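You operate a simulated robot arm through the tools that you are given. There is no shell and no other tool. Be economical: measure what you need, move in short steps, check, and stop when the job is done.

Carry out the task below with a simulated robot arm. There is one attempt and no reset: what you move stays moved.

TASK
Slide the black multiplier along the top of the grey table until it stands next to the brass sleeve.
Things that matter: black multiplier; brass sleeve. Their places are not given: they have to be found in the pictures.

It is judged by the outcome, as a careful person would: the job done as asked, and still so three seconds after it is handed in. It fails if anything else is knocked over, pushed out of place, dropped, spilled or broken.

THE ROBOT
A 7-joint arm with a two-finger parallel gripper, fixed in place. Base frame: the origin is at the foot of the arm, x ahead of it, y to its left, z up; the work surface is at about z = 0. Lengths are in m, angles in degrees, forces in N, time in s.
With the tool pointing down near the work surface it reaches from about 0.22 to 0.58 m from the base axis. Its first joint turns from -66.0 to 66.0 degrees. Payload 2.5 kg.
Tool frame: the origin (TCP) lies between the finger pads and is the grasp point; the fingertips stand 0.023 m ahead of it; z points along the fingers, y is the line along which they close. The gripper opens to 0.094 m. The fingers are 0.038 m wide and 0.01 m thick; the gripper's body (0.054 by 0.096 m) begins 0.039 m behind the TCP.
Orientation is told as [roll, pitch, yaw] about the base's x, y, z axes, in that order, counted from this pose: with the fingers straight down and closing along the base's y, the tool's x points along the base's -x, its y along +y and its z along -z.

THE INTERFACE
- The arm moves only by the tool nudge_tool. Its argument "plan" is a list of rows, each an object of numbers (a shift or turn left out is 0, a gripper value left out holds the last): "tx", "ty", "tz": the shift along the tool's x, y, z in units of 30 mm (1.0 is 30 mm); "wx", "wy", "wz": the turn, a rotation vector about the tool's x, y, z in units of 6 degrees (1.0 is 6 degrees); "jaw": the gripper command, from -1 (shut) to 1 (fully open), values between in proportion. In form: [{"tx": .., "ty": .., "tz": .., "wx": .., "wy": .., "wz": .., "jaw": ..}, ...]. A call has 1 to 12 rows; each row shifts and turns the commanded pose from where the row before left it, along the tool's axes as they then stand. A call with a number of a shift or a turn outside -1 to 1 is refused whole. A row lasts 0.2 s, in which the tool goes at most 0.05 m and 8.6 degrees; a call with a longer step from one row to the next is refused whole, and so is a gripper value outside its range. A pose out of reach is approached as far as the arm can. The call stops where the force on the tool passes 40 N (or 10 N more than at its start, if that is more) or the arm is blocked; 0.2 s more then pass. The fingers move at their own pace (about 0.108 m/s each) and stop on an object; they squeeze with about 25 N. The grip force told is the motor's: it shows also when the fingers shut on nothing. Time passes only in rows, and 0.2 s behind the last, so rows that do not move let the fingers close. It gives the time, the measured TCP pose, the force on the tool (base axes), the opening and the grip force at its end, in the units of the frame above (readings bear some noise).
- Cameras (640 x 400 px; columns grow to the right, rows downward): "scene" is fixed at [0.1159, -0.4043, 0.554]; the picture's right is [0.86, -0.52, 0.00], its down [-0.24, -0.40, -0.88] and it looks along [0.46, 0.76, -0.47] (base axes); focal length 356 px, centre (320, 200). "wrist" rides on the gripper at [-0.039, 0, -0.044] in the tool frame; the picture's right is [0.00, -1.00, 0.00], its down [0.97, 0.00, -0.24] and it looks along [0.24, 0.00, 0.97] (tool axes); focal length 218 px, centre (320, 200).
- get_image(camera): a new picture of that camera. No time passes.
- point_at(camera, pixels): for up to 12 pixels [column, row] of the newest picture of that camera ("zoom" is the newest enlarged one), the place [x, y, z] in the base frame of the surface seen there, good to about 0.003 m. No time passes.
- close_up(camera, box): a new picture of the part [left, top, right, bottom] of that camera's present view, enlarged. No time passes.
- close_job(): hands the job in; it is judged then, once.

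Work in short steps. Measure before you move; look again where a grasp or a placing could have gone wrong, and mend it. You have 60 turns and 22 pictures in all, the two below and enlarged ones among them. Open the gripper and draw the arm clear of the work before you hand the job in, unless the task says otherwise; then end with one line.

The tools are called after "Call:" as a command line: name --argument value ..., lists and objects as JSON in quotes. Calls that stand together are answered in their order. nudge_tool: Moves the arm, as the interface text tells. Its arguments: {"type":"object","properties":{"plan":{"type":"array","items":{"type":"object","properties":{"tx":{"type":"number"},"ty":{"type":"number"},"tz":{"type":"number"},"wx":{"type":"number"},"wy":{"type":"number"},"wz":{"type":"number"},"jaw":{"type":"number"}}}}},"required":["plan"]} The other tools are called the same way: get_image (camera) takes a picture; point_at (camera, pixels) gives the place of the surface under pixels of a picture; close_up (camera, box) takes an enlarged picture of a part of a camera's view; close_job () hands the job in.

At the start:

```text
time_s: 0.0
tcp_pos: [0.3108, 0.1122, 0.2858]
orientation: [0.0, -0.1, -0.1]
wrist_force: [0.7, -0.6, -0.2]
opening: 0.0943
gripper_force: 0.0
```

scene: 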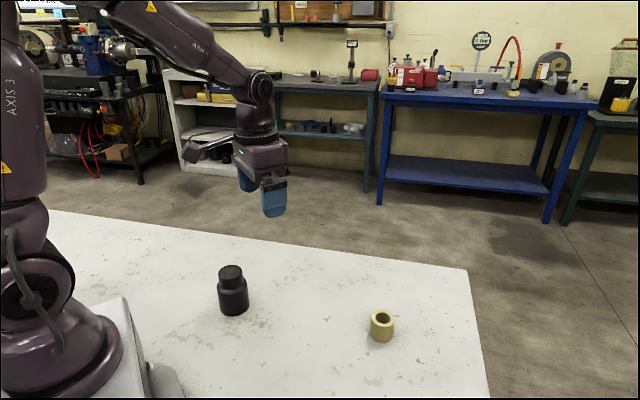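
wrist: 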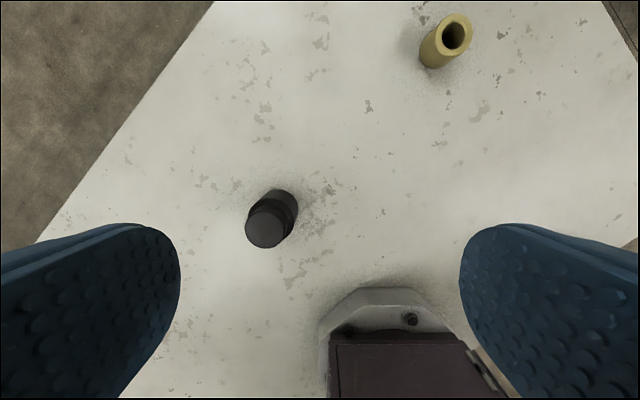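

The black multiplier is at scene (232,290) and the brass sleeve at (382,326). I'll enlarge both and measure them.

Call:
close_up --camera "scene" --box '[190, 240, 430, 390]'

Call:
point_at --camera "scene" --pixels '[[231, 271], [231, 282], [233, 300], [234, 314], [220, 300], [248, 300], [382, 312], [382, 334], [382, 340], [371, 328], [393, 328], [300, 320]]'

Call:
point_at --camera "wrist" --pixels '[[266, 228], [248, 228], [284, 228], [266, 246], [288, 192], [296, 205], [453, 18], [470, 35], [436, 35], [424, 60], [440, 68], [340, 200]]'

```text
2.67 times, centred on (310, 315) of scene
```

zoom: 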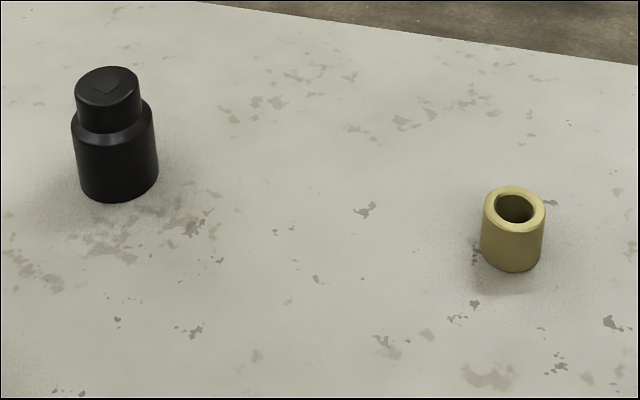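

```text
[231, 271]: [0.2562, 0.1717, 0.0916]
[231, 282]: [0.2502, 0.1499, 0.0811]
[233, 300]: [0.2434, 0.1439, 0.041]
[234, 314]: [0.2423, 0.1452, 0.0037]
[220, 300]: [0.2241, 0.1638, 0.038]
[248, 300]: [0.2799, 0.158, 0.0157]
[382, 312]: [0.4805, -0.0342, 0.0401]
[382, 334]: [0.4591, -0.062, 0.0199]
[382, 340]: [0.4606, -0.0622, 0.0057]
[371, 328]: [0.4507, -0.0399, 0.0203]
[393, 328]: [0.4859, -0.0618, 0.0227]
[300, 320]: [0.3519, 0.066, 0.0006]
```

```text
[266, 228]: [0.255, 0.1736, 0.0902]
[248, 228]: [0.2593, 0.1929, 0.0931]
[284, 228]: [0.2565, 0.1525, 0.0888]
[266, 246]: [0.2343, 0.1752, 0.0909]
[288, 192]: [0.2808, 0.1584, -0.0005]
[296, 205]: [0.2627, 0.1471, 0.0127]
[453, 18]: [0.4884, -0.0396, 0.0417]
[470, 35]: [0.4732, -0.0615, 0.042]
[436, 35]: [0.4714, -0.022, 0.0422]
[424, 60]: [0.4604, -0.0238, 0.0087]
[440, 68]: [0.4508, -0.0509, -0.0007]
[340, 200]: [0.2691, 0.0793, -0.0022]
```

The multiplier is about (0.256, 0.172), 0.091 tall with a body roughly 0.063 wide. The sleeve is about (0.472, -0.042), 0.042 tall. I'll move above the multiplier with the jaws open and check the alignment.

Call:
nudge_tool --plan '[{"tx": 0.46, "ty": 0.5, "tz": 0.5, "jaw": 1}, {"tx": 0.46, "ty": 0.5, "tz": 0.8}, {"tx": 0.46, "ty": 0.5, "tz": 0.8}, {"tx": 0.46, "ty": 0.5, "tz": 0.8}, {}]'

Call:
get_image --camera "wrist"

Call:
get_image --camera "scene"

```text
time_s: 1.2
tcp_pos: [0.2571, 0.1724, 0.1983]
orientation: [0.0, -0.1, -0.1]
wrist_force: [-0.7, -0.2, -0.2]
opening: 0.094
gripper_force: 0.0
```

```text
18 pictures are left
```

wrist: 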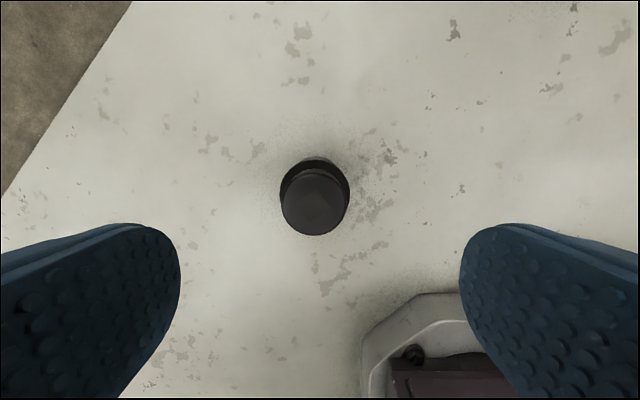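

```text
17 pictures are left
```

scene: 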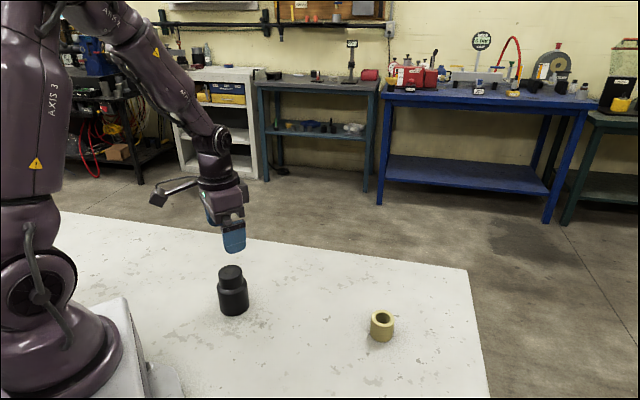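

The multiplier shows centred near wrist column 315. I'll measure its top and shoulder edges.

Call:
point_at --camera "wrist" --pixels '[[286, 204], [344, 204], [315, 232], [315, 175], [315, 204], [282, 186], [348, 186], [315, 160], [278, 194], [351, 194]]'

Call:
close_up --camera "wrist" --box '[235, 145, 395, 245]'

```text
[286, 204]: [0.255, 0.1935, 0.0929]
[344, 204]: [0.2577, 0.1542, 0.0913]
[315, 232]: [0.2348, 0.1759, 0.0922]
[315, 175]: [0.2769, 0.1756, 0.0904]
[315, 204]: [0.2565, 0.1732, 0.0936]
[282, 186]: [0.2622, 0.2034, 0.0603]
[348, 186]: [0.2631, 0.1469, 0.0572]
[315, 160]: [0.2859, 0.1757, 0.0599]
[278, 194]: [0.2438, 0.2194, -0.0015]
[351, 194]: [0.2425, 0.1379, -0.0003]
```

```text
4.00 times, centred on (315, 195) of wrist
```

zoom: 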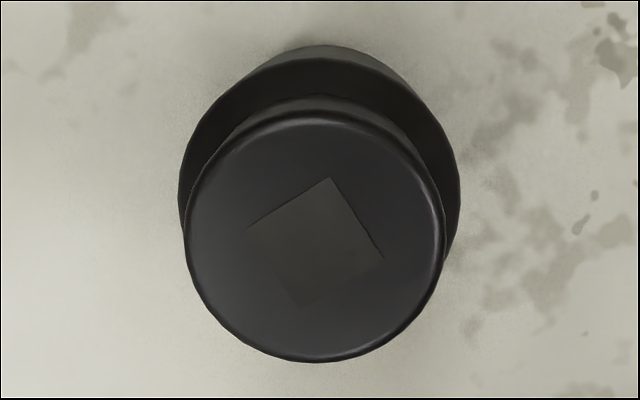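

The centre is (0.256, 0.1745), with the shoulder at z≈0.06 and the top at 0.092. I'll go down to TCP z≈0.059, so the palm clears the top and the pads meet the body below the shoulder.

Call:
nudge_tool --plan '[{"ty": 0.07, "tx": 0.03, "tz": 0.6}, {"tz": 0.8}, {"tz": 0.8}, {"tz": 0.8}, {"tz": 0.6}, {"tz": 0.5}, {"tz": 0.3}, {"tz": 0.24}, {}]'

Call:
get_image --camera "scene"

```text
time_s: 3.2
tcp_pos: [0.2554, 0.174, 0.0602]
orientation: [0.0, -0.1, 0.0]
wrist_force: [0.5, 0.9, -0.1]
opening: 0.0938
gripper_force: 0.0
```

```text
15 pictures are left
```

scene: 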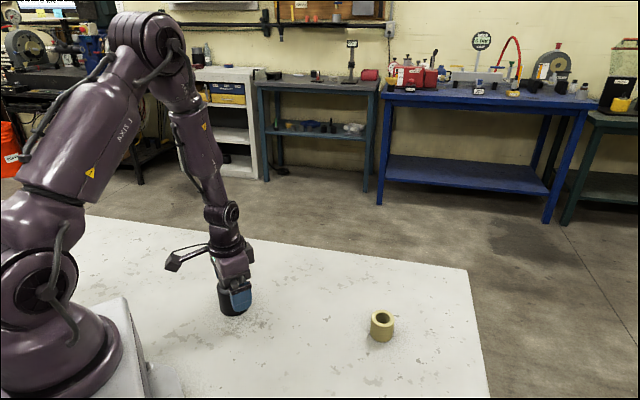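

No contact, and the fingers straddle the body. Now I'll close the jaws on it.

Call:
nudge_tool --plan '[{"jaw": 0.4}, {"jaw": 0.2}, {"jaw": -0.2}, {"jaw": -0.2}, {"jaw": -0.2}]'

```text
time_s: 4.4
tcp_pos: [0.2545, 0.1751, 0.0608]
orientation: [0.0, 0.0, 0.0]
wrist_force: [-0.6, 5.1, 1.1]
opening: 0.0612
gripper_force: 25.0
```

It is gripped at 0.061 wide. I'll start the slide with a few slow rows at constant height and check the forces.

Call:
nudge_tool --plan '[{"tx": -0.15, "ty": -0.25}, {"tx": -0.3, "ty": -0.5}, {"tx": -0.3, "ty": -0.5}, {"tx": -0.15, "ty": -0.25}]'

Call:
close_up --camera "scene" --box '[190, 240, 430, 390]'

```text
time_s: 5.4
tcp_pos: [0.2799, 0.127, 0.0609]
orientation: [0.0, -0.1, -0.1]
wrist_force: [0.0, 0.3, -0.4]
opening: 0.0613
gripper_force: 24.9
```

```text
2.67 times, centred on (310, 315) of scene
```

zoom: 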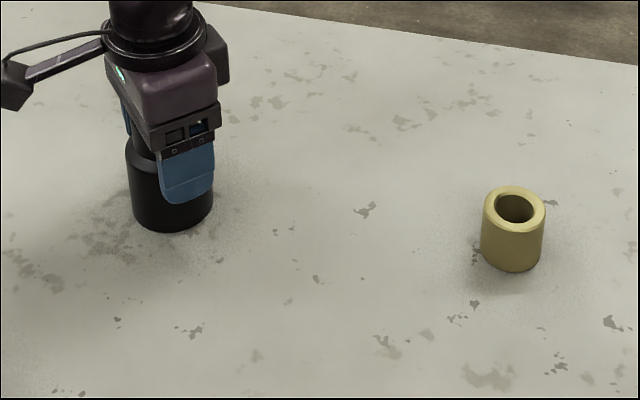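

The multiplier came along upright and on the table with low forces. I'll slide on to about (0.375, -0.042), short of the sleeve.

Call:
nudge_tool --plan '[{"tx": -0.17, "ty": -0.3}, {"tx": -0.34, "ty": -0.6}, {"tx": -0.36, "ty": -0.64}, {"tx": -0.36, "ty": -0.64}, {"tx": -0.36, "ty": -0.64}, {"tx": -0.36, "ty": -0.64}, {"tx": -0.36, "ty": -0.64}, {"tx": -0.36, "ty": -0.64}, {"tx": -0.3, "ty": -0.54}, {"tx": -0.2, "ty": -0.35}, {}]'

Call:
get_image --camera "wrist"

Call:
close_up --camera "scene" --box '[230, 220, 470, 370]'

```text
time_s: 7.8
tcp_pos: [0.3766, -0.0394, 0.0608]
orientation: [0.0, 0.0, 0.0]
wrist_force: [1.0, -0.3, -0.4]
opening: 0.0612
gripper_force: 24.8
```

```text
13 pictures are left
```

wrist: 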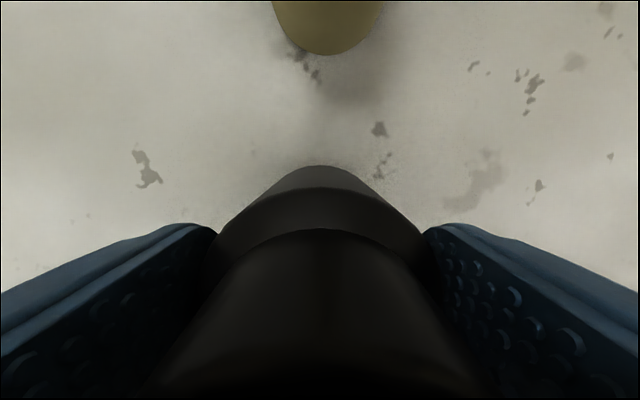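

```text
2.67 times, centred on (350, 295) of scene
```

zoom: 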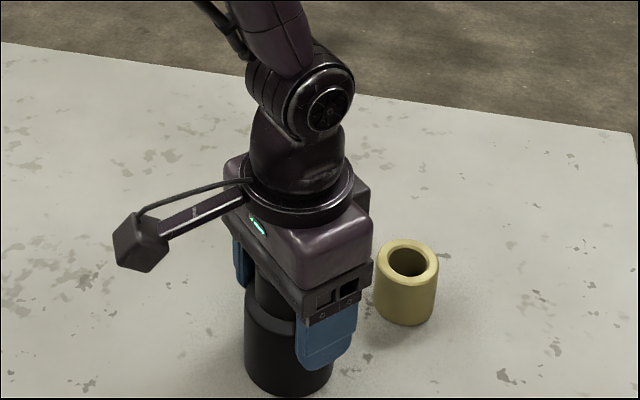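

The wrist view shows the sleeve's base at (325,55) and the multiplier's front base at (320,165). I'll measure the gap.

Call:
point_at --camera "wrist" --pixels '[[325, 57], [325, 50], [325, 30], [320, 163], [320, 167], [320, 175], [320, 188], [275, 5], [380, 5]]'

```text
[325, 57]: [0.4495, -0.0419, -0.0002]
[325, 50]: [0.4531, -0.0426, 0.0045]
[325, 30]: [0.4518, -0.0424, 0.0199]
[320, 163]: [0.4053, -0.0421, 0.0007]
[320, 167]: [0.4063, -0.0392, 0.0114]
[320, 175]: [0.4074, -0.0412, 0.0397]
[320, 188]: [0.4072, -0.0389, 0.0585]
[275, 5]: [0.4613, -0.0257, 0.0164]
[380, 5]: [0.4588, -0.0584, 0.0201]
```

The gap is about 0.044. I'll advance 0.035 in +x and 0.0025 in -y, which leaves roughly 9 mm.

Call:
nudge_tool --plan '[{"tx": -0.25, "ty": -0.04}, {"tx": -0.35, "ty": -0.04}, {"tx": -0.3}, {"tx": -0.18}, {"tx": -0.08}, {}]'

Call:
get_image --camera "wrist"

Call:
close_up --camera "scene" --box '[290, 260, 450, 360]'

```text
time_s: 9.2
tcp_pos: [0.413, -0.0437, 0.0594]
orientation: [-0.1, -0.1, 0.0]
wrist_force: [-1.3, 1.0, -0.9]
opening: 0.0611
gripper_force: 24.9
```

```text
11 pictures are left
```

wrist: 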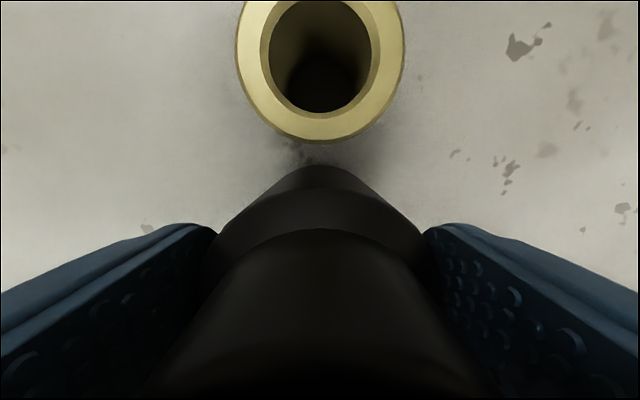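

```text
4.00 times, centred on (370, 310) of scene
```

zoom: 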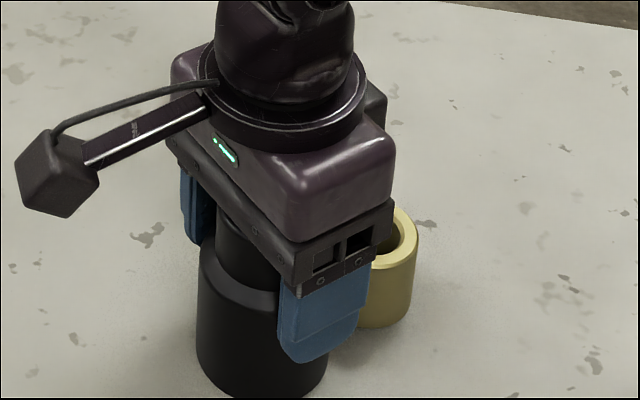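

The gap is now about 9 mm and the sleeve hasn't moved. I'll open the jaws and go straight up.

Call:
nudge_tool --plan '[{"jaw": 0.6}, {"jaw": 1}, {}, {"tz": -0.3}, {"tz": -0.6}, {"tz": -0.8}, {"tz": -0.9}, {"tz": -0.9}, {"tz": -0.9}, {"tz": -0.9}, {"tz": -0.6}, {}]'

Call:
get_image --camera "wrist"

Call:
close_up --camera "scene" --box '[290, 260, 450, 360]'

```text
time_s: 11.8
tcp_pos: [0.4117, -0.0423, 0.2369]
orientation: [0.0, -0.1, -0.2]
wrist_force: [-0.5, -1.3, 0.4]
opening: 0.094
gripper_force: 0.0
```

```text
9 pictures are left
```

wrist: 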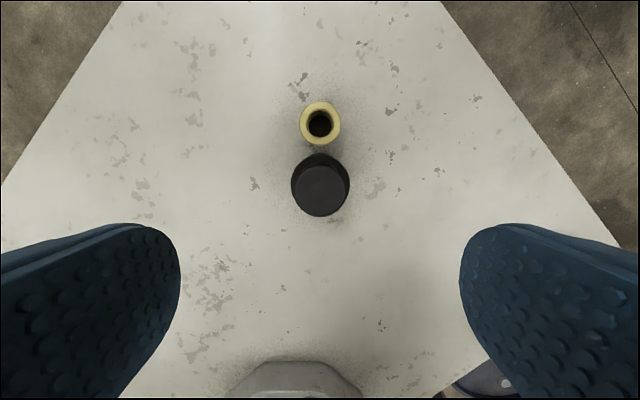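

```text
4.00 times, centred on (370, 310) of scene
```

zoom: 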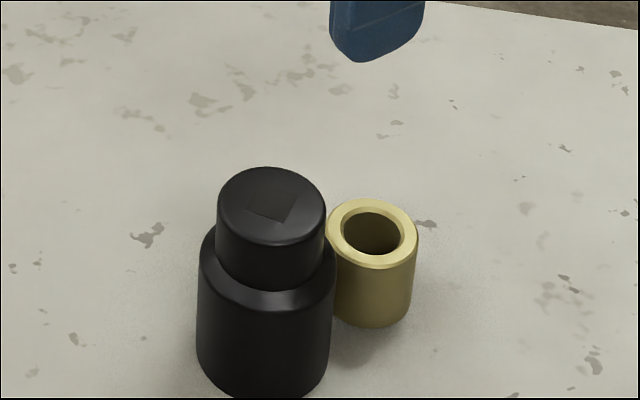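

The multiplier stands upright right beside the sleeve, the sleeve is where it was, and the arm is clear with the gripper open. I'm handing the job in.

Call:
close_job

```text
The job is handed in.
```

I slid the black multiplier along the table, and it now stands upright about 9 mm from the brass sleeve, which did not move.
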